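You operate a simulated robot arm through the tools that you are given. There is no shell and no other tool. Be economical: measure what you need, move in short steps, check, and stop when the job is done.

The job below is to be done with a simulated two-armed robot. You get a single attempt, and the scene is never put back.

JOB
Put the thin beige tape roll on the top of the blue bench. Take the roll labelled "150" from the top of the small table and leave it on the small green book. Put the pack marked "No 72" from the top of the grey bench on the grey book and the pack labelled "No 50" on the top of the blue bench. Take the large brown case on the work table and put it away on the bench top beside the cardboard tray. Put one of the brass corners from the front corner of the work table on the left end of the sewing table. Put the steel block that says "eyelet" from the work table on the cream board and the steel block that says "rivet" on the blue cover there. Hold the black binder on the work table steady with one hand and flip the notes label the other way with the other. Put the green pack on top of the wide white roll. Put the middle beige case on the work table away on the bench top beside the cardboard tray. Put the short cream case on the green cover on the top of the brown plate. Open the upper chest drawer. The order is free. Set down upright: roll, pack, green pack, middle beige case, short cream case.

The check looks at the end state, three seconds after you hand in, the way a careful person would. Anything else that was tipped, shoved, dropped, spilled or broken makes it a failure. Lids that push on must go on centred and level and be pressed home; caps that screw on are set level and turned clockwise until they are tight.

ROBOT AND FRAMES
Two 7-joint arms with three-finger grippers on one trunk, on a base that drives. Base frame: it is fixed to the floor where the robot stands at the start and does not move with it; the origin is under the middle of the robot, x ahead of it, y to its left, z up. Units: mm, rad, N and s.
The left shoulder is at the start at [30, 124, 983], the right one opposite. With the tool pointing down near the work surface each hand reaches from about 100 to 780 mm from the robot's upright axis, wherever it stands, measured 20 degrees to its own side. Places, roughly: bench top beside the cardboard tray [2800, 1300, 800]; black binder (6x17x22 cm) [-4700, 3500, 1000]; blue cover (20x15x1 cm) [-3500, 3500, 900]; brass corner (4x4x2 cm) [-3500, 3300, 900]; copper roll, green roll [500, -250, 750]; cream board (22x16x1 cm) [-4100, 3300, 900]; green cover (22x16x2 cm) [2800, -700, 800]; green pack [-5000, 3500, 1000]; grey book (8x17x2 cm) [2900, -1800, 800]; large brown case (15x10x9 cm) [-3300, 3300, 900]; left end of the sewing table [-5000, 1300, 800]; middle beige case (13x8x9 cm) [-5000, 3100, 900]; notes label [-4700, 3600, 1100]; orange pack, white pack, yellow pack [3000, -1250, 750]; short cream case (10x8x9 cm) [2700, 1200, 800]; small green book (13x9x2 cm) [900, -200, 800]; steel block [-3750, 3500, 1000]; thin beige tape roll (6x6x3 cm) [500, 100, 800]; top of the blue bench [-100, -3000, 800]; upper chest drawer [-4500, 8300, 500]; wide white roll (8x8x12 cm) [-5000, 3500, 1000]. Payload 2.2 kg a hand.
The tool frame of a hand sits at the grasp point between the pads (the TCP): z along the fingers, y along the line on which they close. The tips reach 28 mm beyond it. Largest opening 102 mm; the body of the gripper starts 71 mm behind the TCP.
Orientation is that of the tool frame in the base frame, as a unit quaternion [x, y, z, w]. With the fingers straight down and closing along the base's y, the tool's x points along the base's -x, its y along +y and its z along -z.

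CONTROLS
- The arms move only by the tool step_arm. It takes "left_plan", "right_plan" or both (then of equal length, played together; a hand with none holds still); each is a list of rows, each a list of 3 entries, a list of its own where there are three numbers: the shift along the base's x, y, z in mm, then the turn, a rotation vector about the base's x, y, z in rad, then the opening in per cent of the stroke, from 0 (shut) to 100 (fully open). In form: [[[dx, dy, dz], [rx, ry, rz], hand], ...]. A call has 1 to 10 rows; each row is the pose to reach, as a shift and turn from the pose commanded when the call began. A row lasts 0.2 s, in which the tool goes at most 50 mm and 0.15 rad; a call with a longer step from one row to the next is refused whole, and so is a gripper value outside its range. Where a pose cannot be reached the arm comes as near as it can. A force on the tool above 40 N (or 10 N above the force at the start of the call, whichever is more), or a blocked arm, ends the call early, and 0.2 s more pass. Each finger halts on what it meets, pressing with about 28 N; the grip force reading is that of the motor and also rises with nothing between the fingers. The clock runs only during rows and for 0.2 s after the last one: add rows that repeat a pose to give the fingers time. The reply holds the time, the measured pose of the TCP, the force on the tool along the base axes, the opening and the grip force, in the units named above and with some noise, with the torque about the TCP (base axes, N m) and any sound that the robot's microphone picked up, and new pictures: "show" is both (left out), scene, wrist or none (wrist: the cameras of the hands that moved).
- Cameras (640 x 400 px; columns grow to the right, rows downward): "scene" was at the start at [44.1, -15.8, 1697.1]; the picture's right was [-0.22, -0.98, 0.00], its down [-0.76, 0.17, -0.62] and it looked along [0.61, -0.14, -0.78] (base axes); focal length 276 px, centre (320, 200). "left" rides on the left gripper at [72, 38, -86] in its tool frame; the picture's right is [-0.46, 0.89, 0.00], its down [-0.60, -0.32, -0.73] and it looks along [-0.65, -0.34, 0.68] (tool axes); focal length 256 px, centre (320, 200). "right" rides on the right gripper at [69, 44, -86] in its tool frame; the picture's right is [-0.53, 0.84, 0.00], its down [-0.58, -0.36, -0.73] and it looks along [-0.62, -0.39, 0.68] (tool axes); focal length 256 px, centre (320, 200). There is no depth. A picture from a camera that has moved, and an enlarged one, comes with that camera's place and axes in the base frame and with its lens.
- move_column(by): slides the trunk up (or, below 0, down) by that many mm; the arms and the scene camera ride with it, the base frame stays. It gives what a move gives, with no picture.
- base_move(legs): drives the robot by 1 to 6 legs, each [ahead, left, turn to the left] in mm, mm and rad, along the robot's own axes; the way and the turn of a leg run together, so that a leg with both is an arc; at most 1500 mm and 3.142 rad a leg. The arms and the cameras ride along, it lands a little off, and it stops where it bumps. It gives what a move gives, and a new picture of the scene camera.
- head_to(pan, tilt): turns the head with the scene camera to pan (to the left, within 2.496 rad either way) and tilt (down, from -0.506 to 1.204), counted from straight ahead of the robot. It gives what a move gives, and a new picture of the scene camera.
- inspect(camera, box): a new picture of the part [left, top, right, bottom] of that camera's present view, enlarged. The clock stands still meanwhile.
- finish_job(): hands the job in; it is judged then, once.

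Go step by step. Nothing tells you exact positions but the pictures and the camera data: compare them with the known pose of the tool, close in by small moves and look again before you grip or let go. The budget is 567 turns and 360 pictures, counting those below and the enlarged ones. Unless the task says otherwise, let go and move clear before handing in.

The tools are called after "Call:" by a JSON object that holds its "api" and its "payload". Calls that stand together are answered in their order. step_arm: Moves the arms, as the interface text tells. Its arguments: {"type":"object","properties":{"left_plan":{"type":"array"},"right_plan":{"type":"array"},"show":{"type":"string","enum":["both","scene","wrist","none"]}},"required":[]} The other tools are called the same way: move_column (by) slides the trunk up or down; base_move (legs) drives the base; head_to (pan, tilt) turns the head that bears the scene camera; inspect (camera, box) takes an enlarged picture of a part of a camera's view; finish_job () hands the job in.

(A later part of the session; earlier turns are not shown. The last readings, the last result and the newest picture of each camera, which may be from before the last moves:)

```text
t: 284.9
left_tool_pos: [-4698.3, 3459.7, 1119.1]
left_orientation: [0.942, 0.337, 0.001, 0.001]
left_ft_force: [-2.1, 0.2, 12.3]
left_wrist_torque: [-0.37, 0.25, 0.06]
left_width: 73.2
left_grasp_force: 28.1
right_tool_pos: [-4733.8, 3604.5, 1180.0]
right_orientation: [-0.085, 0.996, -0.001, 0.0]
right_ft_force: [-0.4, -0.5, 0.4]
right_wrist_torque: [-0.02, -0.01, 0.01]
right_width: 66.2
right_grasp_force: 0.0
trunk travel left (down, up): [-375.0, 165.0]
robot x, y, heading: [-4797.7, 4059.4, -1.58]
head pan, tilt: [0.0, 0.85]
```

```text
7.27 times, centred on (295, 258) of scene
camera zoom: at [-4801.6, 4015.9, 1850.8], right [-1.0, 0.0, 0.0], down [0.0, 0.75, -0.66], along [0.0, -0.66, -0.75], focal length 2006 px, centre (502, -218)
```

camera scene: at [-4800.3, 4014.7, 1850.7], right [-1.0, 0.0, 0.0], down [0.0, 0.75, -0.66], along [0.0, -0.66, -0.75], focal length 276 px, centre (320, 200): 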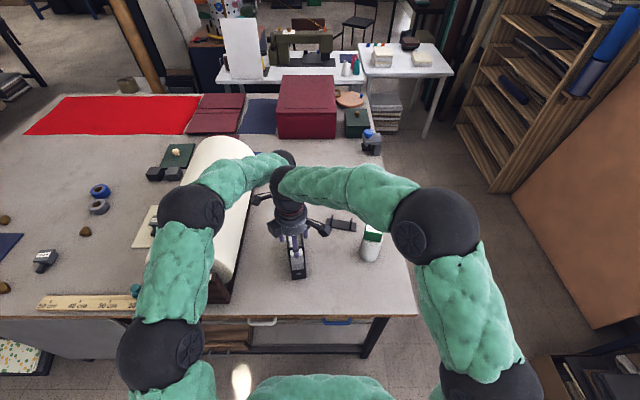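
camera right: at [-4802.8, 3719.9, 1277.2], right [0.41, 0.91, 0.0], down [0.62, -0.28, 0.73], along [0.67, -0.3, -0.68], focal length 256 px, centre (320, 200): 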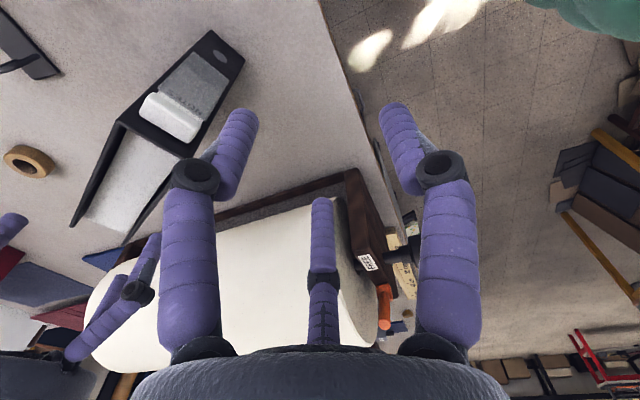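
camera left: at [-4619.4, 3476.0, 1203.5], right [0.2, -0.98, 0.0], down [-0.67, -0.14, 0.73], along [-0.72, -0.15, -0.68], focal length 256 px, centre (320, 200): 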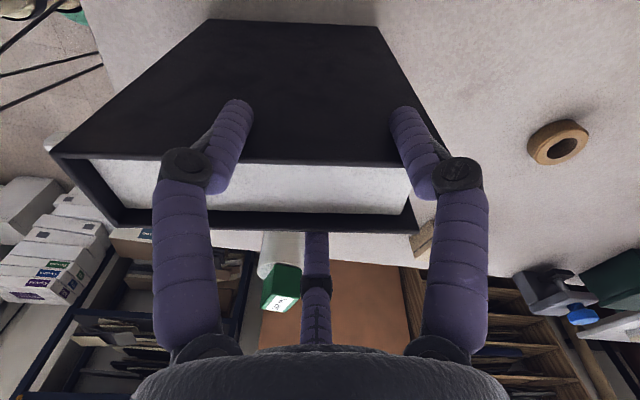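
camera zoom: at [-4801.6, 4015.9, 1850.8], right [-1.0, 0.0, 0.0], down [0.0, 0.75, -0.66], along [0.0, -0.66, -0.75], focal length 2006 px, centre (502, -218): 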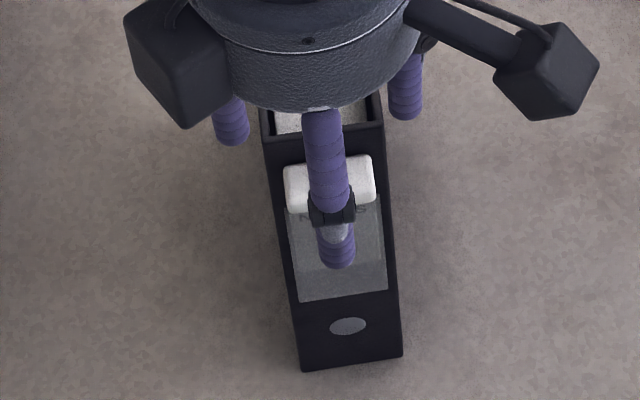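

The grip is now at about (-4727,3578), top ≈1094, spine face just behind it at y≈3568. I descend with fingers kept in front of the spine and check for contact.

Call:
{"api": "step_arm", "payload": {"right_plan": [[[4, -10, -10], [0, 0, 0], 68], [[4, -10, -35], [0, 0, 0], 68], [[4, -10, -55], [0, 0, 0], 68], [[4, -10, -64], [0, 0, 0], 68], [[4, -10, -64], [0, 0, 0], 64]], "show": "none"}}

Call:
{"api": "inspect", "payload": {"camera": "right", "box": [220, 70, 420, 210]}}

Call:
{"api": "inspect", "payload": {"camera": "scene", "box": [265, 230, 325, 285]}}

```text
t: 286.1
left_tool_pos: [-4698.3, 3460.0, 1118.0]
left_orientation: [0.941, 0.338, 0.001, 0.001]
left_ft_force: [-1.3, 1.3, 13.8]
left_wrist_torque: [0.01, 0.14, -0.04]
left_width: 72.9
left_grasp_force: 28.1
right_tool_pos: [-4728.4, 3594.6, 1115.2]
right_orientation: [-0.085, 0.996, -0.001, 0.002]
right_ft_force: [-0.9, 0.2, -0.4]
right_wrist_torque: [-0.01, -0.02, -0.04]
right_width: 65.5
right_grasp_force: 0.2
trunk travel left (down, up): [-375.0, 165.0]
robot x, y, heading: [-4802.6, 4060.9, -1.576]
head pan, tilt: [0.0, 0.85]
```

```text
2.86 times, centred on (320, 140) of right
camera zoom: at [-4803.6, 3627.0, 1202.6], right [0.38, 0.92, 0.0], down [0.63, -0.26, 0.73], along [0.68, -0.28, -0.68], focal length 731 px, centre (320, 371)
```

zoom: 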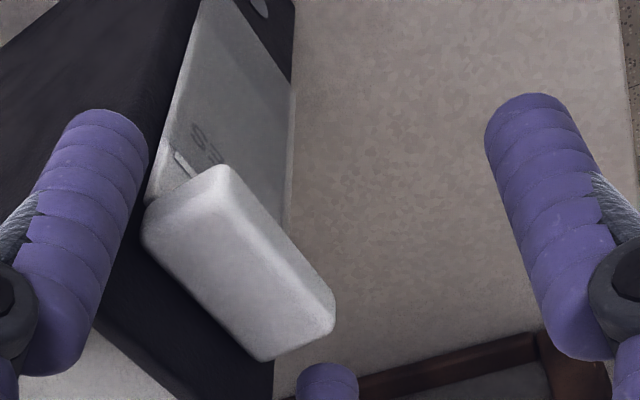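

```text
7.27 times, centred on (295, 258) of scene
camera zoom: at [-4801.5, 4015.8, 1850.8], right [-1.0, 0.0, 0.0], down [0.0, 0.75, -0.66], along [0.0, -0.66, -0.75], focal length 2006 px, centre (502, -218)
```

zoom: 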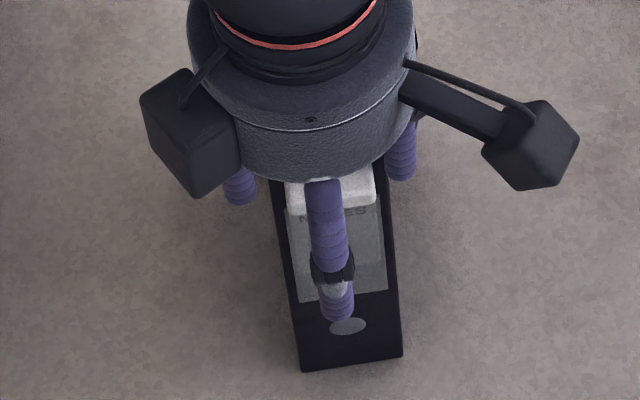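

The -x finger is still about 8 mm too far back. I shift 7 mm toward me and then close.

Call:
{"api": "step_arm", "payload": {"right_plan": [[[-2, 7, 0], [0, 0, 0], 64], [[-2, 7, 0], [0, 0, 0], 60], [[-2, 7, 0], [0, 0, 0], 55], [[-2, 7, 0], [0, 0, 0], 50], [[-2, 7, 0], [0, 0, 0], 50]], "show": "none"}}

Call:
{"api": "inspect", "payload": {"camera": "right", "box": [220, 70, 420, 210]}}

```text
t: 287.3
left_tool_pos: [-4699.4, 3461.6, 1117.4]
left_orientation: [0.941, 0.338, 0.002, 0.001]
left_ft_force: [-0.3, 1.9, 13.8]
left_wrist_torque: [-0.04, 0.17, -0.04]
left_width: 73.1
left_grasp_force: 27.8
right_tool_pos: [-4729.9, 3602.2, 1115.7]
right_orientation: [-0.084, 0.996, -0.001, 0.001]
right_ft_force: [-1.6, -1.2, -0.8]
right_wrist_torque: [-0.03, 0.06, -0.01]
right_width: 51.9
right_grasp_force: 0.8
trunk travel left (down, up): [-375.0, 165.0]
robot x, y, heading: [-4800.3, 4063.4, -1.574]
head pan, tilt: [0.0, 0.85]
```

```text
2.86 times, centred on (320, 140) of right
camera zoom: at [-4805.4, 3634.1, 1203.0], right [0.38, 0.92, 0.0], down [0.63, -0.26, 0.73], along [0.68, -0.28, -0.68], focal length 731 px, centre (320, 371)
```

zoom: 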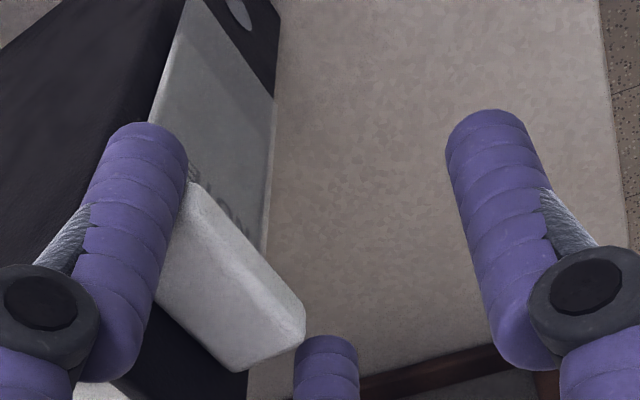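

Fingers now flank the grip in front of the spine. I close.

Call:
{"api": "step_arm", "payload": {"right_plan": [[[0, 0, 0], [0, 0, 0], 46], [[0, 0, 0], [0, 0, 0], 43], [[0, 0, 0], [0, 0, 0], 40], [[0, 0, 0], [0, 0, 0], 37], [[0, 0, 0], [0, 0, 0], 34], [[0, 0, 0], [0, 0, 0], 34]], "show": "none"}}

Call:
{"api": "inspect", "payload": {"camera": "right", "box": [220, 70, 420, 210]}}

```text
t: 288.7
left_tool_pos: [-4699.3, 3460.2, 1117.7]
left_orientation: [0.941, 0.338, 0.002, 0.0]
left_ft_force: [12.3, 8.1, 19.0]
left_wrist_torque: [0.45, 0.02, -1.97]
left_width: 73.1
left_grasp_force: 27.9
right_tool_pos: [-4731.2, 3601.5, 1116.0]
right_orientation: [-0.084, 0.996, -0.001, 0.001]
right_ft_force: [-15.7, -10.3, 0.1]
right_wrist_torque: [-0.31, 0.34, -0.1]
right_width: 46.9
right_grasp_force: 9.2
trunk travel left (down, up): [-375.0, 165.0]
robot x, y, heading: [-4802.3, 4059.3, -1.571]
head pan, tilt: [0.0, 0.85]
```

```text
2.86 times, centred on (320, 140) of right
camera zoom: at [-4805.8, 3633.8, 1203.1], right [0.38, 0.92, 0.0], down [0.63, -0.26, 0.73], along [0.68, -0.28, -0.68], focal length 731 px, centre (320, 371)
```

zoom: 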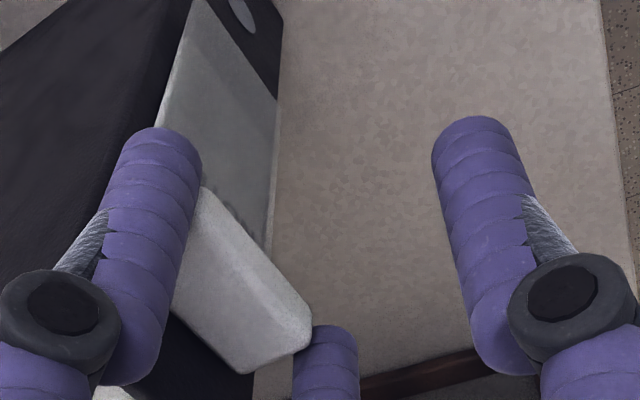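

Call:
{"api": "step_arm", "payload": {"right_plan": [[[-3, -0.5, 0], [0, 0, 0], 40], [[-4, -0.5, 0], [0, 0, 0], 36], [[-4, -0.5, 0], [0, 0, 0], 32], [[-4, -0.5, 0], [0, 0, 0], 26], [[-4, -0.5, 0], [0, 0, 0], 20], [[-4, -0.5, 0], [0, 0, 0], 20]], "show": "none"}}

Call:
{"api": "inspect", "payload": {"camera": "right", "box": [220, 70, 420, 210]}}

```text
t: 290.1
left_tool_pos: [-4697.9, 3461.2, 1117.8]
left_orientation: [0.941, 0.339, 0.0, 0.0]
left_ft_force: [-6.4, 2.1, 11.0]
left_wrist_torque: [-0.09, 0.26, 0.73]
left_width: 73.4
left_grasp_force: 28.0
right_tool_pos: [-4733.8, 3600.9, 1116.0]
right_orientation: [-0.085, 0.996, -0.001, 0.001]
right_ft_force: [7.5, 0.7, -0.2]
right_wrist_torque: [0.0, -0.19, 0.22]
right_width: 44.0
right_grasp_force: 18.0
trunk travel left (down, up): [-375.0, 165.0]
robot x, y, heading: [-4800.9, 4062.0, -1.573]
head pan, tilt: [0.0, 0.85]
```

```text
2.86 times, centred on (320, 140) of right
camera zoom: at [-4808.6, 3633.5, 1203.3], right [0.38, 0.92, 0.0], down [0.63, -0.26, 0.73], along [0.68, -0.28, -0.68], focal length 731 px, centre (320, 371)
```

zoom: 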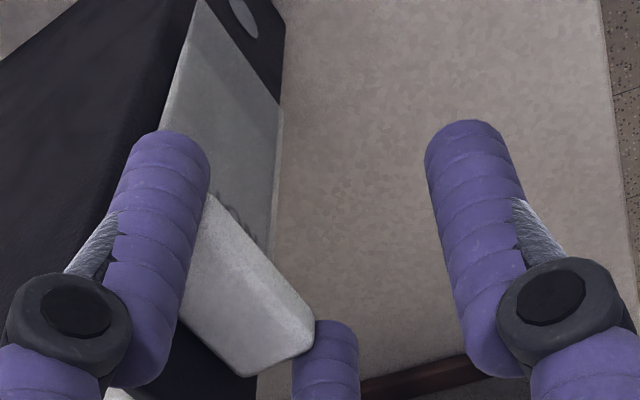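

Pinched at both ends. I balance, squeeze harder, and lift slowly.

Call:
{"api": "step_arm", "payload": {"right_plan": [[[1, 0, 0], [0, 0, 0], 10], [[1, 0, 0], [0, 0, 0], 0], [[1, 0, 4], [0, 0, 0], 0], [[1, 0, 9], [0, 0, 0], 0], [[1, 0, 14], [0, 0, 0], 0], [[1, 0, 14], [0, 0, 0], 0]], "show": "none"}}

Call:
{"api": "inspect", "payload": {"camera": "right", "box": [220, 70, 420, 210]}}

```text
t: 291.5
left_tool_pos: [-4697.9, 3461.3, 1117.1]
left_orientation: [0.941, 0.337, 0.001, 0.0]
left_ft_force: [-3.0, 2.5, 7.8]
left_wrist_torque: [-0.23, 0.54, 0.05]
left_width: 73.2
left_grasp_force: 28.1
right_tool_pos: [-4733.5, 3600.8, 1130.0]
right_orientation: [-0.084, 0.996, -0.001, 0.001]
right_ft_force: [0.8, -1.2, 0.3]
right_wrist_torque: [-0.05, 0.06, -0.03]
right_width: 43.9
right_grasp_force: 27.8
trunk travel left (down, up): [-375.0, 165.0]
robot x, y, heading: [-4799.3, 4063.4, -1.577]
head pan, tilt: [0.0, 0.85]
```

```text
2.86 times, centred on (320, 140) of right
camera zoom: at [-4808.0, 3633.4, 1216.9], right [0.38, 0.92, 0.0], down [0.63, -0.26, 0.73], along [0.68, -0.28, -0.68], focal length 731 px, centre (320, 371)
```

zoom: 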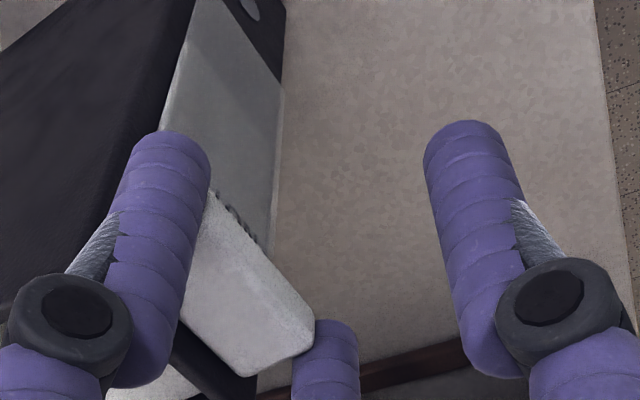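

Holding firmly with no drag. I continue lifting straight up.

Call:
{"api": "step_arm", "payload": {"right_plan": [[[0, 0, 7], [0, 0, 0], 0], [[0, 0, 14], [0, 0, 0], 0], [[0, 0, 22], [0, 0, 0], 0], [[0, 0, 30], [0, 0, 0], 0], [[0, 0, 38], [0, 0, 0], 0], [[0, 0, 46], [0, 0, 0], 0], [[0, 0, 46], [0, 0, 0], 0]], "show": "none"}}

Call:
{"api": "inspect", "payload": {"camera": "right", "box": [220, 70, 420, 210]}}

Call:
{"api": "inspect", "payload": {"camera": "scene", "box": [255, 210, 335, 285]}}

```text
t: 293.1
left_tool_pos: [-4697.3, 3460.2, 1117.1]
left_orientation: [0.941, 0.337, 0.001, -0.001]
left_ft_force: [1.3, 7.0, 13.1]
left_wrist_torque: [0.38, 0.28, -0.32]
left_width: 73.3
left_grasp_force: 28.4
right_tool_pos: [-4733.4, 3600.2, 1176.3]
right_orientation: [-0.084, 0.996, -0.001, 0.001]
right_ft_force: [-1.1, -9.6, -12.2]
right_wrist_torque: [0.05, 0.14, -0.05]
right_width: 43.6
right_grasp_force: 27.9
trunk travel left (down, up): [-375.0, 165.0]
robot x, y, heading: [-4800.8, 4061.4, -1.573]
head pan, tilt: [0.0, 0.85]
```

```text
2.86 times, centred on (320, 140) of right
camera zoom: at [-4807.9, 3631.9, 1263.2], right [0.38, 0.92, 0.0], down [0.63, -0.26, 0.73], along [0.68, -0.28, -0.68], focal length 731 px, centre (320, 371)
```

zoom: 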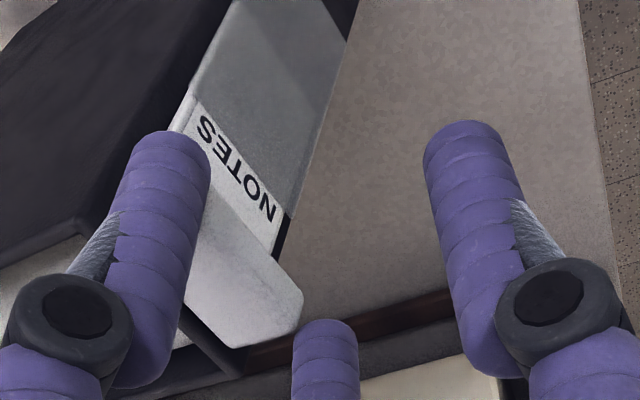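

```text
5.33 times, centred on (295, 248) of scene
camera zoom: at [-4800.8, 4014.2, 1850.7], right [-1.0, 0.0, 0.0], down [0.0, 0.75, -0.66], along [0.0, -0.66, -0.75], focal length 1471 px, centre (453, -53)
```

zoom: 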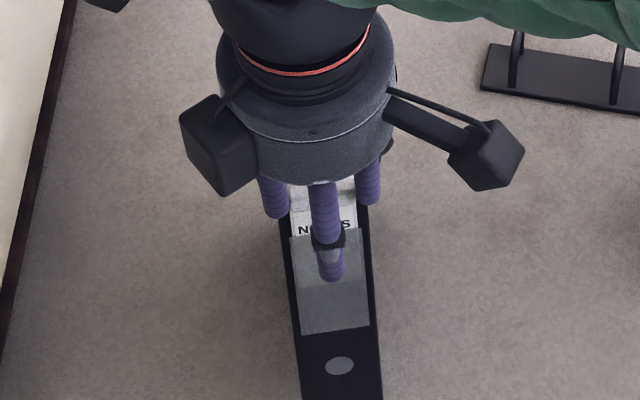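

Side force shows a slight misalignment; I ease 3 mm toward the spine and go on lifting.

Call:
{"api": "step_arm", "payload": {"right_plan": [[[0.5, -3, 2], [0, 0, 0], 0], [[0.5, -4, 8], [0, 0, 0], 0], [[0.5, -4, 15], [0, 0, 0], 0], [[0.5, -4, 22], [0, 0, 0], 0], [[0.5, -4, 30], [0, 0, 0], 0], [[0.5, -4, 30], [0, 0, 0], 0]], "show": "none"}}

Call:
{"api": "inspect", "payload": {"camera": "right", "box": [220, 70, 420, 210]}}

```text
t: 294.5
left_tool_pos: [-4698.6, 3461.3, 1116.5]
left_orientation: [0.941, 0.338, 0.002, -0.001]
left_ft_force: [0.0, 0.2, -3.9]
left_wrist_torque: [-0.21, -0.12, 0.05]
left_width: 73.3
left_grasp_force: 28.1
right_tool_pos: [-4731.6, 3595.7, 1206.8]
right_orientation: [-0.085, 0.996, -0.002, 0.002]
right_ft_force: [0.0, -0.4, 0.0]
right_wrist_torque: [0.02, 0.01, 0.02]
right_width: 1.7
right_grasp_force: 27.7
trunk travel left (down, up): [-375.0, 165.0]
robot x, y, heading: [-4798.8, 4060.7, -1.573]
head pan, tilt: [0.0, 0.85]
```

```text
2.86 times, centred on (320, 140) of right
camera zoom: at [-4806.8, 3628.3, 1293.0], right [0.38, 0.92, 0.0], down [0.63, -0.26, 0.73], along [0.68, -0.28, -0.68], focal length 731 px, centre (320, 371)
```

zoom: 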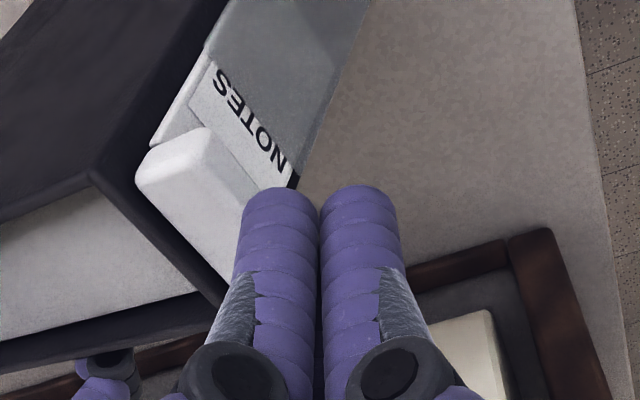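

It slipped again with the label well up. I take a wider look.

Call:
{"api": "step_arm", "payload": {"right_plan": [[[0, 15, 15], [0, 0, 0], 20], [[0, 45, 30], [0, 0, 0], 60], [[0, 85, 30], [0, 0, 0], 60], [[-40, 115, 30], [0, 0, 0], 60], [[-80, 140, 30], [0, 0, 0], 60]], "show": "both"}}

Call:
{"api": "inspect", "payload": {"camera": "scene", "box": [255, 190, 345, 285]}}

```text
t: 295.7
left_tool_pos: [-4699.8, 3460.0, 1117.7]
left_orientation: [0.941, 0.338, 0.002, 0.0]
left_ft_force: [0.5, -0.5, -4.0]
left_wrist_torque: [-0.2, -0.11, 0.01]
left_width: 73.4
left_grasp_force: 27.7
right_tool_pos: [-4814.7, 3737.6, 1236.2]
right_orientation: [-0.085, 0.996, -0.001, 0.002]
right_ft_force: [-1.1, 0.5, 0.2]
right_wrist_torque: [-0.05, 0.0, -0.01]
right_width: 61.5
right_grasp_force: 0.1
trunk travel left (down, up): [-375.0, 165.0]
robot x, y, heading: [-4799.7, 4060.8, -1.58]
head pan, tilt: [0.0, 0.85]
camera scene: at [-4802.2, 4015.4, 1850.7], right [-1.0, 0.0, 0.0], down [0.0, 0.75, -0.66], along [0.0, -0.66, -0.75], focal length 276 px, centre (320, 200)
camera right: at [-4889.1, 3768.9, 1323.0], right [0.38, 0.92, 0.0], down [0.63, -0.26, 0.73], along [0.68, -0.28, -0.68], focal length 256 px, centre (320, 200)
```

scene: 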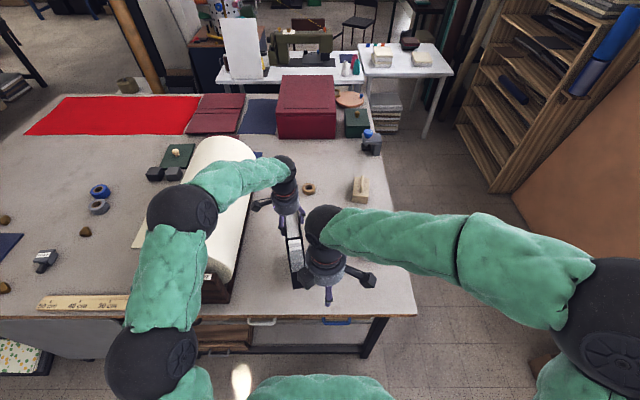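
right: 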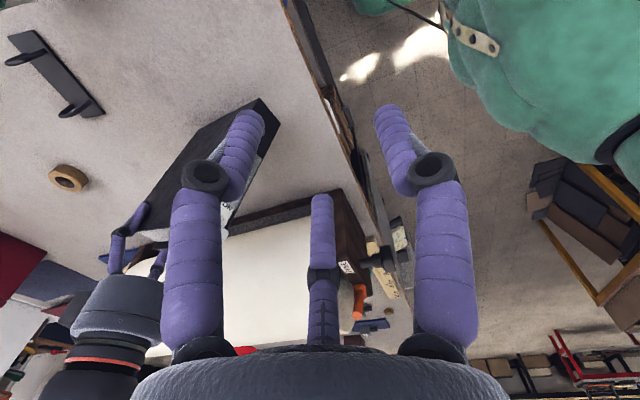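

```text
4.21 times, centred on (300, 238) of scene
camera zoom: at [-4802.2, 4015.4, 1850.7], right [-1.0, 0.0, 0.0], down [0.0, 0.75, -0.66], along [0.0, -0.66, -0.75], focal length 1162 px, centre (404, 42)
```

zoom: 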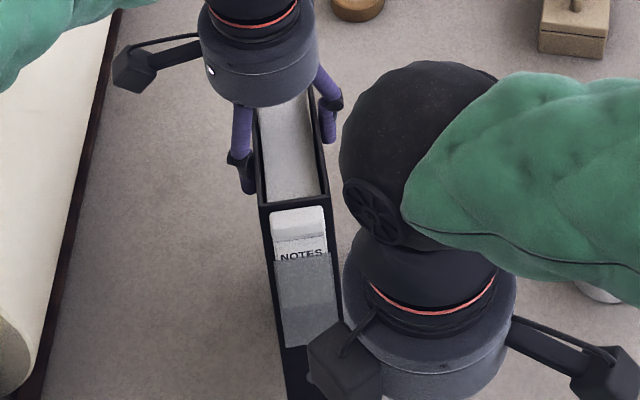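

The binder's front seems to have been lifted while held. I check from the left camera.

Call:
{"api": "inspect", "payload": {"camera": "left", "box": [0, 0, 640, 400]}}

Call:
{"api": "inspect", "payload": {"camera": "right", "box": [80, 60, 320, 220]}}

```text
1.00 times, centred on (320, 200) of left (not enlarged: the box is as wide or as high as the picture)
camera zoom: at [-4619.0, 3476.6, 1203.2], right [0.2, -0.98, 0.0], down [-0.67, -0.14, 0.73], along [-0.71, -0.15, -0.68], focal length 256 px, centre (320, 200)
```

zoom: 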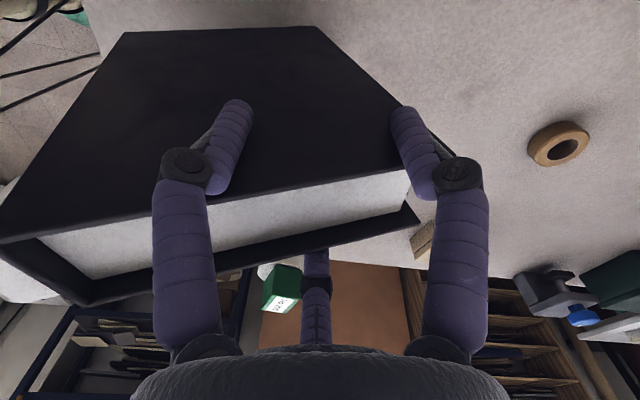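

```text
2.50 times, centred on (200, 140) of right
camera zoom: at [-4889.1, 3768.9, 1323.0], right [0.38, 0.92, 0.0], down [0.63, -0.26, 0.73], along [0.68, -0.28, -0.68], focal length 640 px, centre (620, 350)
```

zoom: 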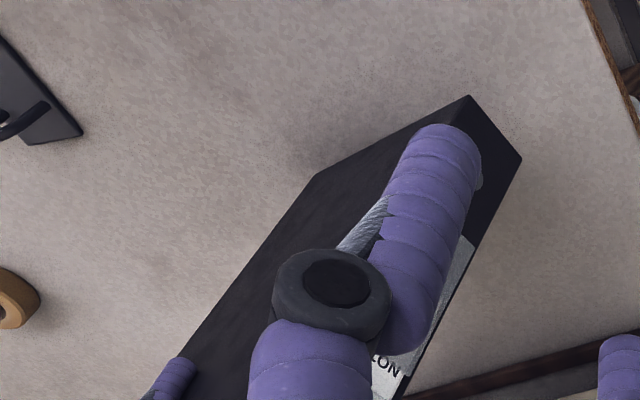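

The front of the binder was levered up by the tight label. I press it back down from above with the closed right fist, then I will hold it much more firmly.

Call:
{"api": "step_arm", "payload": {"right_plan": [[[20, -35, 10], [0, 0, 0], 0], [[45, -75, 20], [0, 0, 0], 0], [[70, -115, 26], [0, 0, 0], 0], [[87, -155, 26], [0, 0, 0], 0], [[87, -157, 10], [0, 0, 0], 0], [[87, -157, -10], [0, 0, 0], 0], [[87, -157, -25], [0, 0, 0], 0], [[87, -157, -40], [0, 0, 0], 0]], "show": "wrist"}}

```text
t: 297.5
left_tool_pos: [-4694.4, 3459.9, 1114.9]
left_orientation: [0.94, 0.341, 0.002, -0.002]
left_ft_force: [-0.4, -0.2, -4.2]
left_wrist_torque: [-0.22, -0.06, 0.01]
left_width: 72.9
left_grasp_force: 28.5
right_tool_pos: [-4726.7, 3575.9, 1199.8]
right_orientation: [-0.083, 0.997, -0.003, 0.003]
right_ft_force: [0.4, 0.3, -0.8]
right_wrist_torque: [0.02, 0.01, 0.01]
right_width: 2.1
right_grasp_force: 27.9
trunk travel left (down, up): [-375.0, 165.0]
robot x, y, heading: [-4800.1, 4060.8, -1.573]
head pan, tilt: [0.0, 0.85]
camera right: at [-4801.0, 3609.5, 1284.8], right [0.39, 0.92, 0.0], down [0.62, -0.26, 0.74], along [0.68, -0.29, -0.68], focal length 256 px, centre (320, 200)
```

right: 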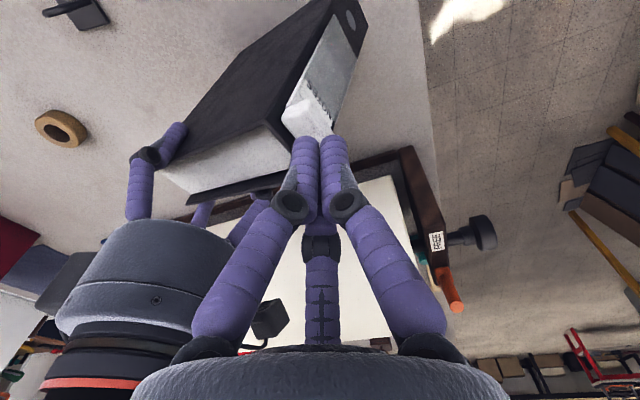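

Call:
{"api": "step_arm", "payload": {"right_plan": [[[0, 4, -8], [0, 0, 0], 0], [[0, 4, -16], [0, 0, 0], 0], [[0, 4, -24], [0, 0, 0], 0], [[0, 4, -32], [0, 0, 0], 0], [[0, 4, -40], [0, 0, 0], 0], [[0, 4, -48], [0, 0, 0], 0], [[0, 4, -56], [0, 0, 0], 0]], "show": "wrist"}}

Call:
{"api": "inspect", "payload": {"camera": "scene", "box": [255, 190, 345, 285]}}

```text
t: 299.1
left_tool_pos: [-4698.3, 3459.6, 1117.2]
left_orientation: [0.941, 0.338, 0.001, 0.0]
left_ft_force: [-1.3, -3.6, -11.3]
left_wrist_torque: [-1.17, -0.31, 0.32]
left_width: 73.6
left_grasp_force: 28.6
right_tool_pos: [-4725.2, 3582.9, 1139.7]
right_orientation: [-0.085, 0.996, 0.001, 0.001]
right_ft_force: [1.8, 3.0, 6.8]
right_wrist_torque: [0.19, 0.01, -0.01]
right_width: 1.9
right_grasp_force: 27.7
trunk travel left (down, up): [-375.0, 165.0]
robot x, y, heading: [-4803.4, 4062.6, -1.574]
head pan, tilt: [0.0, 0.85]
camera right: at [-4799.9, 3615.4, 1226.2], right [0.38, 0.92, 0.0], down [0.63, -0.26, 0.73], along [0.68, -0.28, -0.68], focal length 256 px, centre (320, 200)
```

right: 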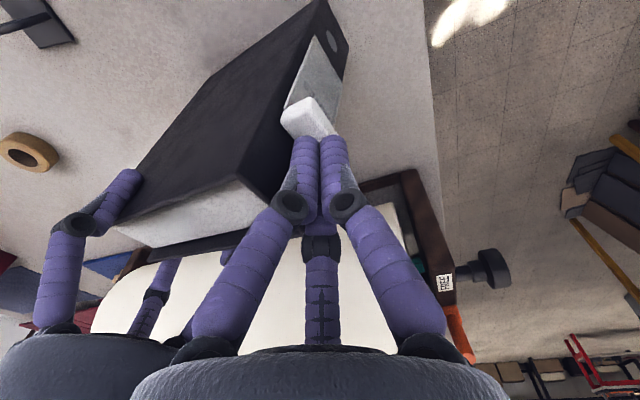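

```text
4.21 times, centred on (300, 238) of scene
camera zoom: at [-4800.8, 4013.5, 1850.6], right [-1.0, 0.0, 0.0], down [0.0, 0.75, -0.66], along [0.0, -0.66, -0.75], focal length 1162 px, centre (404, 42)
```

zoom: 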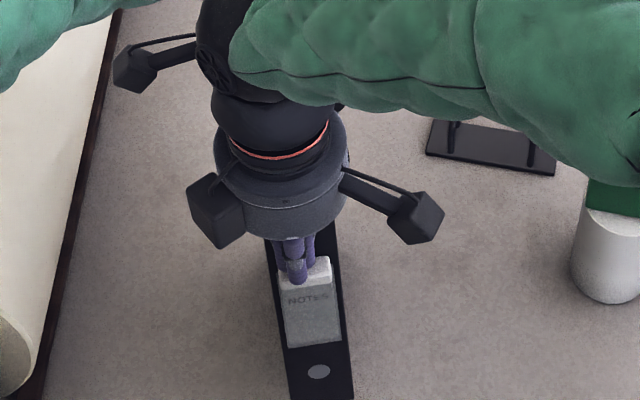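

Pressing works. A bit further down until it seats.

Call:
{"api": "step_arm", "payload": {"right_plan": [[[0, 0, -4], [0, 0, 0], 0], [[0, 0, -8], [0, 0, 0], 0], [[0, 0, -12], [0, 0, 0], 0], [[0, 0, -16], [0, 0, 0], 0], [[0, 0, -20], [0, 0, 0], 0]], "show": "none"}}

Call:
{"api": "inspect", "payload": {"camera": "left", "box": [0, 0, 640, 400]}}

```text
t: 300.3
left_tool_pos: [-4698.3, 3460.4, 1117.7]
left_orientation: [0.941, 0.338, 0.0, 0.0]
left_ft_force: [0.0, -6.9, -12.5]
left_wrist_torque: [-1.32, -0.32, 0.19]
left_width: 73.5
left_grasp_force: 28.1
right_tool_pos: [-4725.3, 3583.7, 1119.6]
right_orientation: [-0.084, 0.996, 0.0, 0.001]
right_ft_force: [-0.9, 6.6, 7.0]
right_wrist_torque: [0.21, -0.02, -0.07]
right_width: 5.8
right_grasp_force: 28.4
trunk travel left (down, up): [-375.0, 165.0]
robot x, y, heading: [-4802.3, 4062.8, -1.571]
head pan, tilt: [0.0, 0.85]
```

```text
1.00 times, centred on (320, 200) of left (not enlarged: the box is as wide or as high as the picture)
camera zoom: at [-4618.0, 3475.3, 1202.7], right [0.2, -0.98, 0.0], down [-0.67, -0.14, 0.73], along [-0.71, -0.15, -0.68], focal length 256 px, centre (320, 200)
```

zoom: 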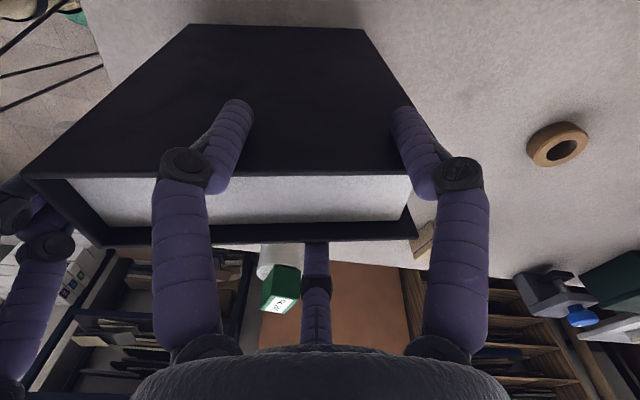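

Call:
{"api": "step_arm", "payload": {"right_plan": [[[0, 0, -4], [0, 0, 0], 0], [[0, 0, -8], [0, 0, 0], 0], [[0, 0, -12], [0, 0, 0], 0], [[0, 0, -16], [0, 0, 0], 0], [[0, 0, -20], [0, 0, 0], 0], [[0, 0, -24], [0, 0, 0], 0]], "show": "none"}}

Call:
{"api": "inspect", "payload": {"camera": "left", "box": [0, 0, 640, 400]}}

```text
t: 301.4
left_tool_pos: [-4698.2, 3459.7, 1118.4]
left_orientation: [0.941, 0.337, 0.0, 0.001]
left_ft_force: [0.6, -4.7, -0.8]
left_wrist_torque: [0.84, 0.21, 0.05]
left_width: 73.1
left_grasp_force: 28.0
right_tool_pos: [-4724.6, 3584.0, 1104.8]
right_orientation: [-0.084, 0.996, -0.001, 0.001]
right_ft_force: [-2.9, 6.4, 9.1]
right_wrist_torque: [-0.06, 0.0, 0.03]
right_width: 2.1
right_grasp_force: 28.4
trunk travel left (down, up): [-375.0, 165.0]
robot x, y, heading: [-4800.8, 4061.5, -1.574]
head pan, tilt: [0.0, 0.85]
stopped in row 5 (right hand): the force on the tool passed its limit at 44 N (the readings are from after the stop); the commanded pose is now the measured one
```

```text
1.00 times, centred on (320, 200) of left (not enlarged: the box is as wide or as high as the picture)
camera zoom: at [-4618.0, 3475.6, 1202.8], right [0.2, -0.98, 0.0], down [-0.67, -0.14, 0.73], along [-0.71, -0.15, -0.68], focal length 256 px, centre (320, 200)
```

zoom: 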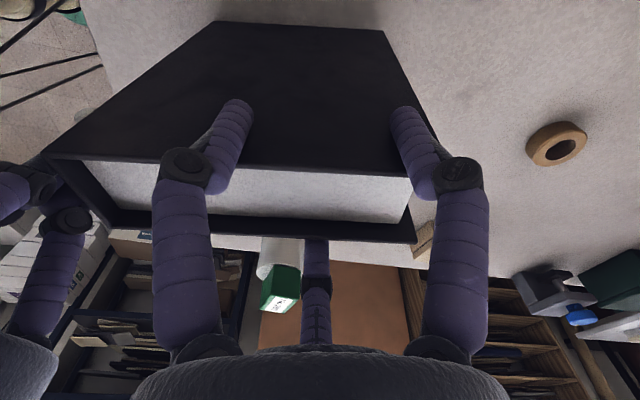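

The binder stands flat again. I re-grip it with the left hand closer to the spine and deeper, and add downward preload.

Call:
{"api": "step_arm", "payload": {"right_plan": [[[0, 5, 20], [0, 0, 0], 0], [[0, 10, 60], [0, 0, 0], 20], [[0, 20, 75], [0, 0, 0], 60], [[0, 20, 75], [0, 0, 0], 66], [[0, 20, 75], [0, 0, 0], 66], [[0, 20, 75], [0, 0, 0], 66], [[0, 20, 75], [0, 0, 0], 66], [[0, 20, 75], [0, 0, 0], 66]], "left_plan": [[[0, 0, 0], [0, 0, 0], 45], [[0, 0, 0], [0, 0, 0], 80], [[0, 0, 0], [0, 0, 0], 100], [[0, 0, 0], [0, 0, 0], 100], [[0, 0, 10], [0, 0, 0], 100], [[-1, 8, 10], [0, 0, 0], 100], [[-3, 18, 10], [0, 0, 0], 100], [[-3, 18, 0], [0, 0, 0], 100]], "show": "none"}}

Call:
{"api": "step_arm", "payload": {"left_plan": [[[0, 0, -10], [0, 0, 0], 100], [[0, 0, -22], [0, 0, 0], 100], [[0, 0, -22], [0, 0, 0], 85], [[0, 0, -22], [0, 0, 0], 75], [[0, 0, -22], [0, 0, 0], 60], [[0, 0, -22], [0, 0, 0], 45], [[0, 0, -22], [0, 0, 0], 30], [[0, 0, -26], [0, 0, 0], 0], [[0, 0, -30], [0, 0, 0], 0]], "show": "both"}}

Call:
{"api": "inspect", "payload": {"camera": "right", "box": [200, 40, 400, 180]}}

```text
t: 303.2
left_tool_pos: [-4700.1, 3476.4, 1116.7]
left_orientation: [0.941, 0.337, 0.001, 0.0]
left_ft_force: [0.3, -0.4, 0.4]
left_wrist_torque: [-0.01, 0.01, -0.06]
left_width: 102.0
left_grasp_force: 0.0
right_tool_pos: [-4725.1, 3603.3, 1178.0]
right_orientation: [-0.084, 0.996, 0.0, 0.001]
right_ft_force: [0.7, 0.3, -0.6]
right_wrist_torque: [-0.03, 0.03, -0.02]
right_width: 67.3
right_grasp_force: 0.1
trunk travel left (down, up): [-375.0, 165.0]
robot x, y, heading: [-4799.8, 4061.6, -1.577]
head pan, tilt: [0.0, 0.85]
```

```text
t: 305.2
left_tool_pos: [-4701.7, 3478.1, 1092.3]
left_orientation: [0.941, 0.338, -0.003, 0.007]
left_ft_force: [-2.4, 5.7, 35.4]
left_wrist_torque: [-0.05, 0.59, -0.14]
left_width: 73.7
left_grasp_force: 28.3
right_tool_pos: [-4726.7, 3606.2, 1180.6]
right_orientation: [-0.084, 0.996, -0.003, 0.002]
right_ft_force: [0.4, 0.9, 0.3]
right_wrist_torque: [0.0, -0.02, 0.0]
right_width: 67.2
right_grasp_force: 0.0
trunk travel left (down, up): [-375.0, 165.0]
robot x, y, heading: [-4799.8, 4062.8, -1.576]
head pan, tilt: [0.0, 0.85]
camera scene: at [-4801.6, 4019.3, 1851.2], right [-1.0, 0.0, 0.0], down [0.0, 0.75, -0.66], along [0.0, -0.66, -0.75], focal length 276 px, centre (320, 200)
camera left: at [-4621.0, 3494.3, 1177.8], right [0.21, -0.98, 0.01], down [-0.67, -0.13, 0.73], along [-0.72, -0.16, -0.68], focal length 256 px, centre (320, 200)
```

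scene: 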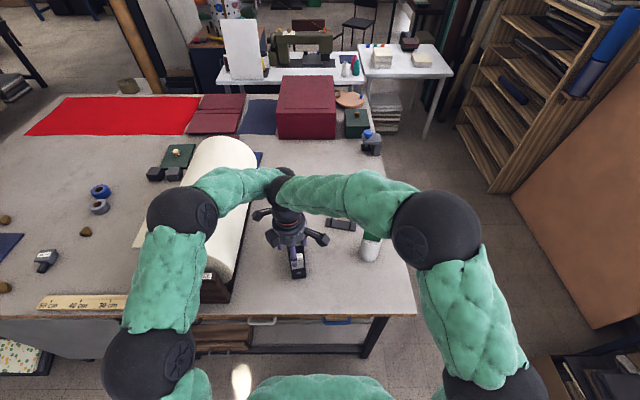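
left: 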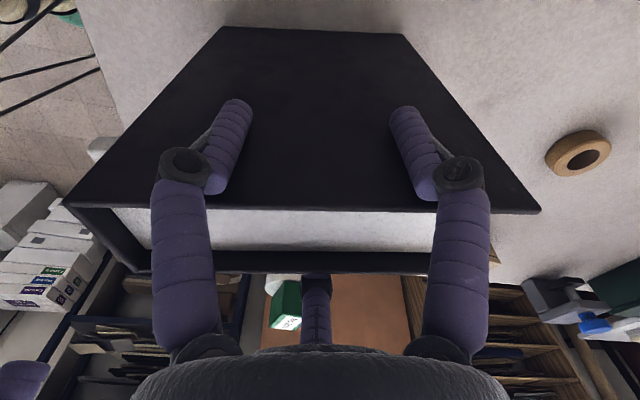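

```text
2.86 times, centred on (300, 110) of right
camera zoom: at [-4800.6, 3639.2, 1267.0], right [0.38, 0.92, 0.0], down [0.63, -0.26, 0.73], along [0.68, -0.28, -0.68], focal length 731 px, centre (377, 457)
```

zoom: 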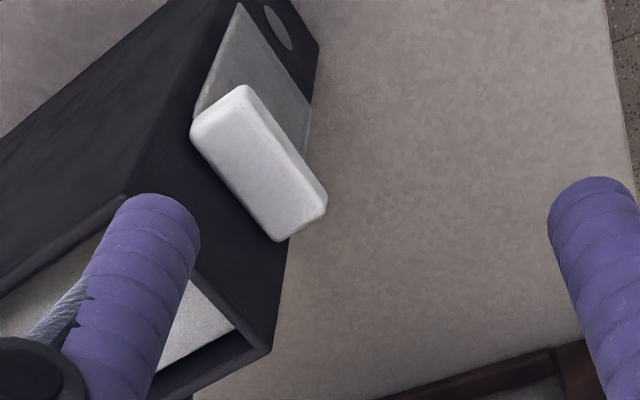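

Firm hold with 35 N preload. The grip now sits low (top ≈1062, about [-4724,3571]). I descend in front of the spine and look.

Call:
{"api": "step_arm", "payload": {"right_plan": [[[-2, -8, -20], [0, 0, 0], 68], [[-2, -8, -45], [0, 0, 0], 68], [[-2, -8, -70], [0, 0, 0], 68], [[-2, -8, -88], [0, 0, 0], 68], [[-2, -8, -88], [0, 0, 0], 66]], "show": "none"}}

Call:
{"api": "inspect", "payload": {"camera": "right", "box": [220, 70, 420, 210]}}

```text
t: 306.4
left_tool_pos: [-4701.0, 3476.8, 1088.8]
left_orientation: [0.941, 0.337, 0.0, 0.003]
left_ft_force: [-0.2, -6.1, 27.1]
left_wrist_torque: [-0.35, 0.33, 0.22]
left_width: 73.1
left_grasp_force: 27.5
right_tool_pos: [-4727.4, 3596.3, 1091.8]
right_orientation: [-0.084, 0.996, -0.001, 0.001]
right_ft_force: [-0.7, 0.0, 0.0]
right_wrist_torque: [-0.05, 0.02, -0.03]
right_width: 67.3
right_grasp_force: 0.1
trunk travel left (down, up): [-375.0, 165.0]
robot x, y, heading: [-4802.5, 4059.5, -1.581]
head pan, tilt: [0.0, 0.85]
```

```text
2.86 times, centred on (320, 140) of right
camera zoom: at [-4802.5, 3628.5, 1178.0], right [0.38, 0.92, 0.0], down [0.63, -0.26, 0.73], along [0.68, -0.28, -0.68], focal length 731 px, centre (320, 371)
```

zoom: 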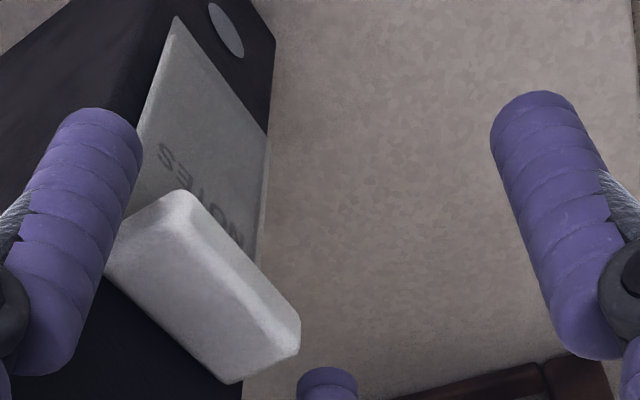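

Relative placement matches the earlier good one. I shift 3 mm to -x and close fully.

Call:
{"api": "step_arm", "payload": {"right_plan": [[[-2, 0, 0], [0, 0, 0], 60], [[-3, 0, 0], [0, 0, 0], 54], [[-3, 0, 0], [0, 0, 0], 48], [[-3, 0, 0], [0, 0, 0], 44], [[-3, 0, 0], [0, 0, 0], 40], [[-3, 0, 0], [0, 0, 0], 36], [[-3, 0, 0], [0, 0, 0], 30], [[-3, 0, 0], [0, 0, 0], 24]], "show": "none"}}

Call:
{"api": "inspect", "payload": {"camera": "right", "box": [220, 70, 420, 210]}}

```text
t: 308.2
left_tool_pos: [-4700.8, 3478.3, 1089.2]
left_orientation: [0.941, 0.338, 0.001, 0.002]
left_ft_force: [11.8, -0.2, 30.1]
left_wrist_torque: [0.11, 0.1, -1.14]
left_width: 73.1
left_grasp_force: 27.8
right_tool_pos: [-4732.7, 3595.6, 1092.3]
right_orientation: [-0.084, 0.996, -0.001, 0.001]
right_ft_force: [-15.3, -9.3, -0.1]
right_wrist_torque: [-0.2, 0.31, -0.25]
right_width: 44.5
right_grasp_force: 14.7
trunk travel left (down, up): [-375.0, 165.0]
robot x, y, heading: [-4798.4, 4058.8, -1.572]
head pan, tilt: [0.0, 0.85]
```

```text
2.86 times, centred on (320, 140) of right
camera zoom: at [-4806.2, 3628.0, 1178.4], right [0.38, 0.92, 0.0], down [0.63, -0.26, 0.73], along [0.68, -0.28, -0.68], focal length 731 px, centre (320, 371)
```

zoom: 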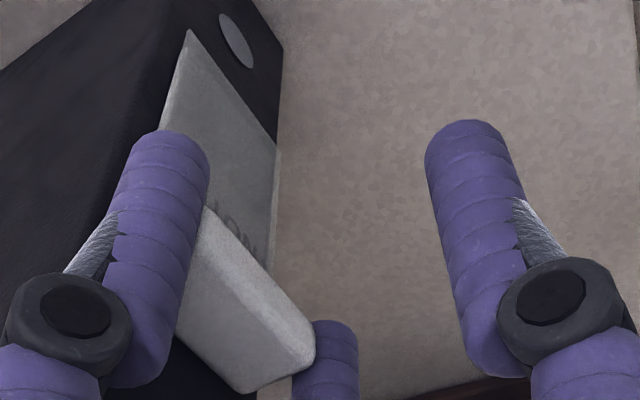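

Call:
{"api": "step_arm", "payload": {"right_plan": [[[-2, -0.5, 0], [0, 0, 0], 15], [[-2.5, -1, 0], [0, 0, 0], 0], [[-2.5, -1, 4], [0, 0, 0], 0], [[-2.5, -1, 10], [0, 0, 0], 0], [[-2.5, -1, 16], [0, 0, 0], 0], [[-2.5, -1, 16], [0, 0, 0], 0]], "show": "none"}}

Call:
{"api": "inspect", "payload": {"camera": "right", "box": [220, 70, 420, 210]}}

```text
t: 309.6
left_tool_pos: [-4702.4, 3478.6, 1088.1]
left_orientation: [0.941, 0.338, -0.001, 0.002]
left_ft_force: [-2.8, -4.3, 25.5]
left_wrist_torque: [0.03, 0.31, -0.09]
left_width: 73.0
left_grasp_force: 28.5
right_tool_pos: [-4731.0, 3596.6, 1107.2]
right_orientation: [-0.085, 0.996, -0.001, 0.002]
right_ft_force: [6.5, -0.2, -0.6]
right_wrist_torque: [-0.07, -0.12, 0.11]
right_width: 43.6
right_grasp_force: 28.2
trunk travel left (down, up): [-375.0, 165.0]
robot x, y, heading: [-4803.5, 4060.3, -1.574]
head pan, tilt: [0.0, 0.85]
```

```text
2.86 times, centred on (320, 140) of right
camera zoom: at [-4806.9, 3627.9, 1194.0], right [0.38, 0.92, 0.0], down [0.63, -0.26, 0.73], along [0.68, -0.28, -0.68], focal length 731 px, centre (320, 371)
```

zoom: 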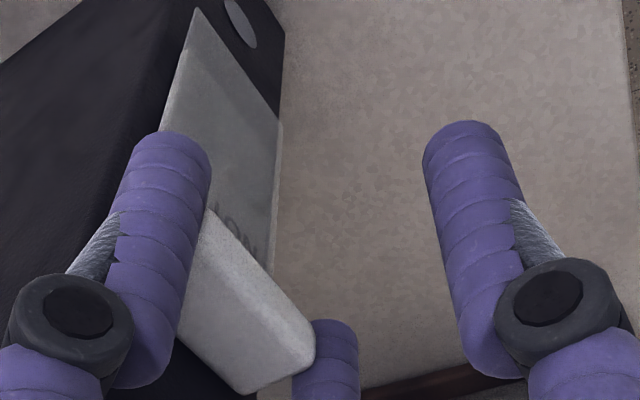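

Call:
{"api": "step_arm", "payload": {"right_plan": [[[1, 0, 5], [0, 0, 0], 0], [[1, 0, 10], [0, 0, 0], 0], [[1, 0, 15], [0, 0, 0], 0], [[1, 0, 20], [0, 0, 0], 0], [[1, 0, 20], [0, 0, 0], 0]], "show": "none"}}

Call:
{"api": "inspect", "payload": {"camera": "right", "box": [220, 70, 420, 210]}}

```text
t: 310.8
left_tool_pos: [-4700.7, 3478.0, 1087.3]
left_orientation: [0.941, 0.338, 0.0, 0.002]
left_ft_force: [-1.2, -7.9, 21.5]
left_wrist_torque: [-0.2, 0.3, -0.22]
left_width: 73.0
left_grasp_force: 28.0
right_tool_pos: [-4731.8, 3595.6, 1127.9]
right_orientation: [-0.085, 0.996, -0.001, 0.002]
right_ft_force: [-0.1, 5.2, -0.2]
right_wrist_torque: [0.14, -0.03, -0.03]
right_width: 43.5
right_grasp_force: 27.6
trunk travel left (down, up): [-375.0, 165.0]
robot x, y, heading: [-4800.4, 4061.9, -1.574]
head pan, tilt: [0.0, 0.85]
```

```text
2.86 times, centred on (320, 140) of right
camera zoom: at [-4806.8, 3627.9, 1214.4], right [0.38, 0.92, 0.0], down [0.63, -0.26, 0.73], along [0.68, -0.28, -0.68], focal length 731 px, centre (320, 371)
```

zoom: 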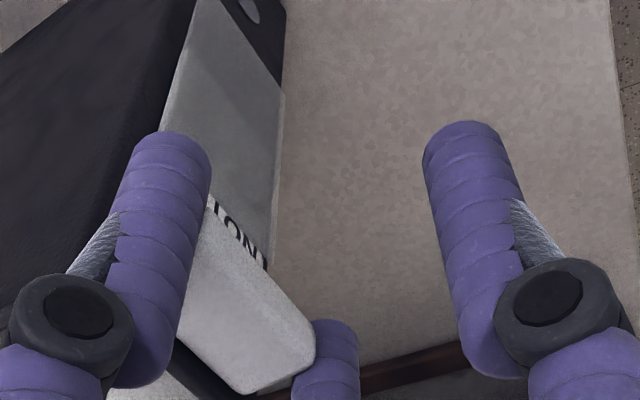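

Call:
{"api": "step_arm", "payload": {"right_plan": [[[0, 2, 3], [0, 0, 0], 0], [[0, 2, 8], [0, 0, 0], 0], [[0, 2, 13], [0, 0, 0], 0], [[0, 2, 18], [0, 0, 0], 0], [[0, 2, 18], [0, 0, 0], 0]], "show": "none"}}

Call:
{"api": "inspect", "payload": {"camera": "right", "box": [220, 70, 420, 210]}}

```text
t: 312.0
left_tool_pos: [-4700.7, 3478.4, 1085.4]
left_orientation: [0.942, 0.337, 0.002, -0.001]
left_ft_force: [2.5, 8.9, 17.2]
left_wrist_torque: [0.72, 0.26, -0.35]
left_width: 73.3
left_grasp_force: 27.7
right_tool_pos: [-4731.8, 3597.2, 1145.1]
right_orientation: [-0.085, 0.996, -0.001, 0.0]
right_ft_force: [-2.3, -7.0, -15.1]
right_wrist_torque: [0.54, 0.2, -0.02]
right_width: 43.7
right_grasp_force: 27.8
trunk travel left (down, up): [-375.0, 165.0]
robot x, y, heading: [-4803.2, 4061.7, -1.576]
head pan, tilt: [0.0, 0.85]
```

```text
2.86 times, centred on (320, 140) of right
camera zoom: at [-4806.4, 3628.9, 1231.6], right [0.38, 0.92, 0.0], down [0.63, -0.26, 0.73], along [0.68, -0.28, -0.68], focal length 731 px, centre (320, 371)
```

zoom: 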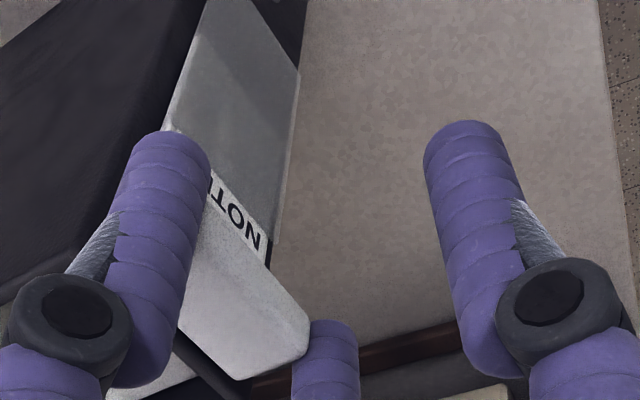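

The label resists at the same height every time and stays wherever it is left: it is a sliding label that had been standing up, so "the other way" is fully down. I lower it home with the binder held.

Call:
{"api": "step_arm", "payload": {"right_plan": [[[0, -1, -8], [0, 0, 0], 0], [[0, -1, -16], [0, 0, 0], 0], [[0, -1, -25], [0, 0, 0], 0], [[0, -1, -34], [0, 0, 0], 0], [[0, -1, -43], [0, 0, 0], 0], [[0, -1, -50], [0, 0, 0], 0], [[0, -1, -54], [0, 0, 0], 0], [[0, -1, -56], [0, 0, 0], 0]], "show": "none"}}

Call:
{"api": "inspect", "payload": {"camera": "scene", "box": [255, 210, 335, 295]}}

```text
t: 313.8
left_tool_pos: [-4701.2, 3478.8, 1085.4]
left_orientation: [0.941, 0.338, 0.001, 0.0]
left_ft_force: [5.2, -17.4, -24.1]
left_wrist_torque: [-1.54, -0.49, 0.01]
left_width: 73.3
left_grasp_force: 28.1
right_tool_pos: [-4731.7, 3594.4, 1090.3]
right_orientation: [-0.084, 0.996, -0.001, 0.001]
right_ft_force: [-5.7, 19.1, 22.2]
right_wrist_torque: [-0.57, -0.08, -0.1]
right_width: 43.5
right_grasp_force: 28.0
trunk travel left (down, up): [-375.0, 165.0]
robot x, y, heading: [-4797.9, 4063.1, -1.571]
head pan, tilt: [0.0, 0.85]
```

```text
4.71 times, centred on (295, 252) of scene
camera zoom: at [-4801.1, 4014.3, 1850.7], right [-1.0, 0.0, 0.0], down [0.0, 0.75, -0.66], along [0.0, -0.66, -0.75], focal length 1298 px, centre (438, -47)
```

zoom: 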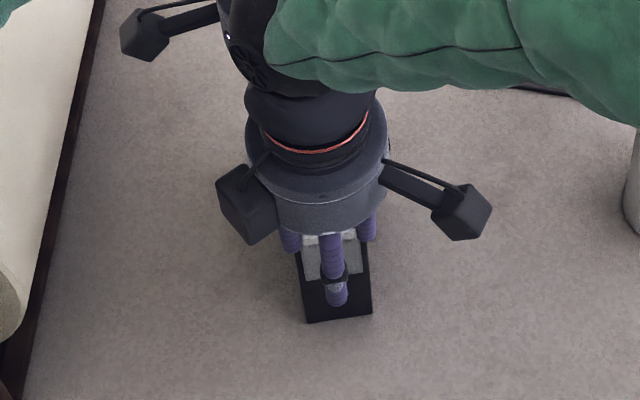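

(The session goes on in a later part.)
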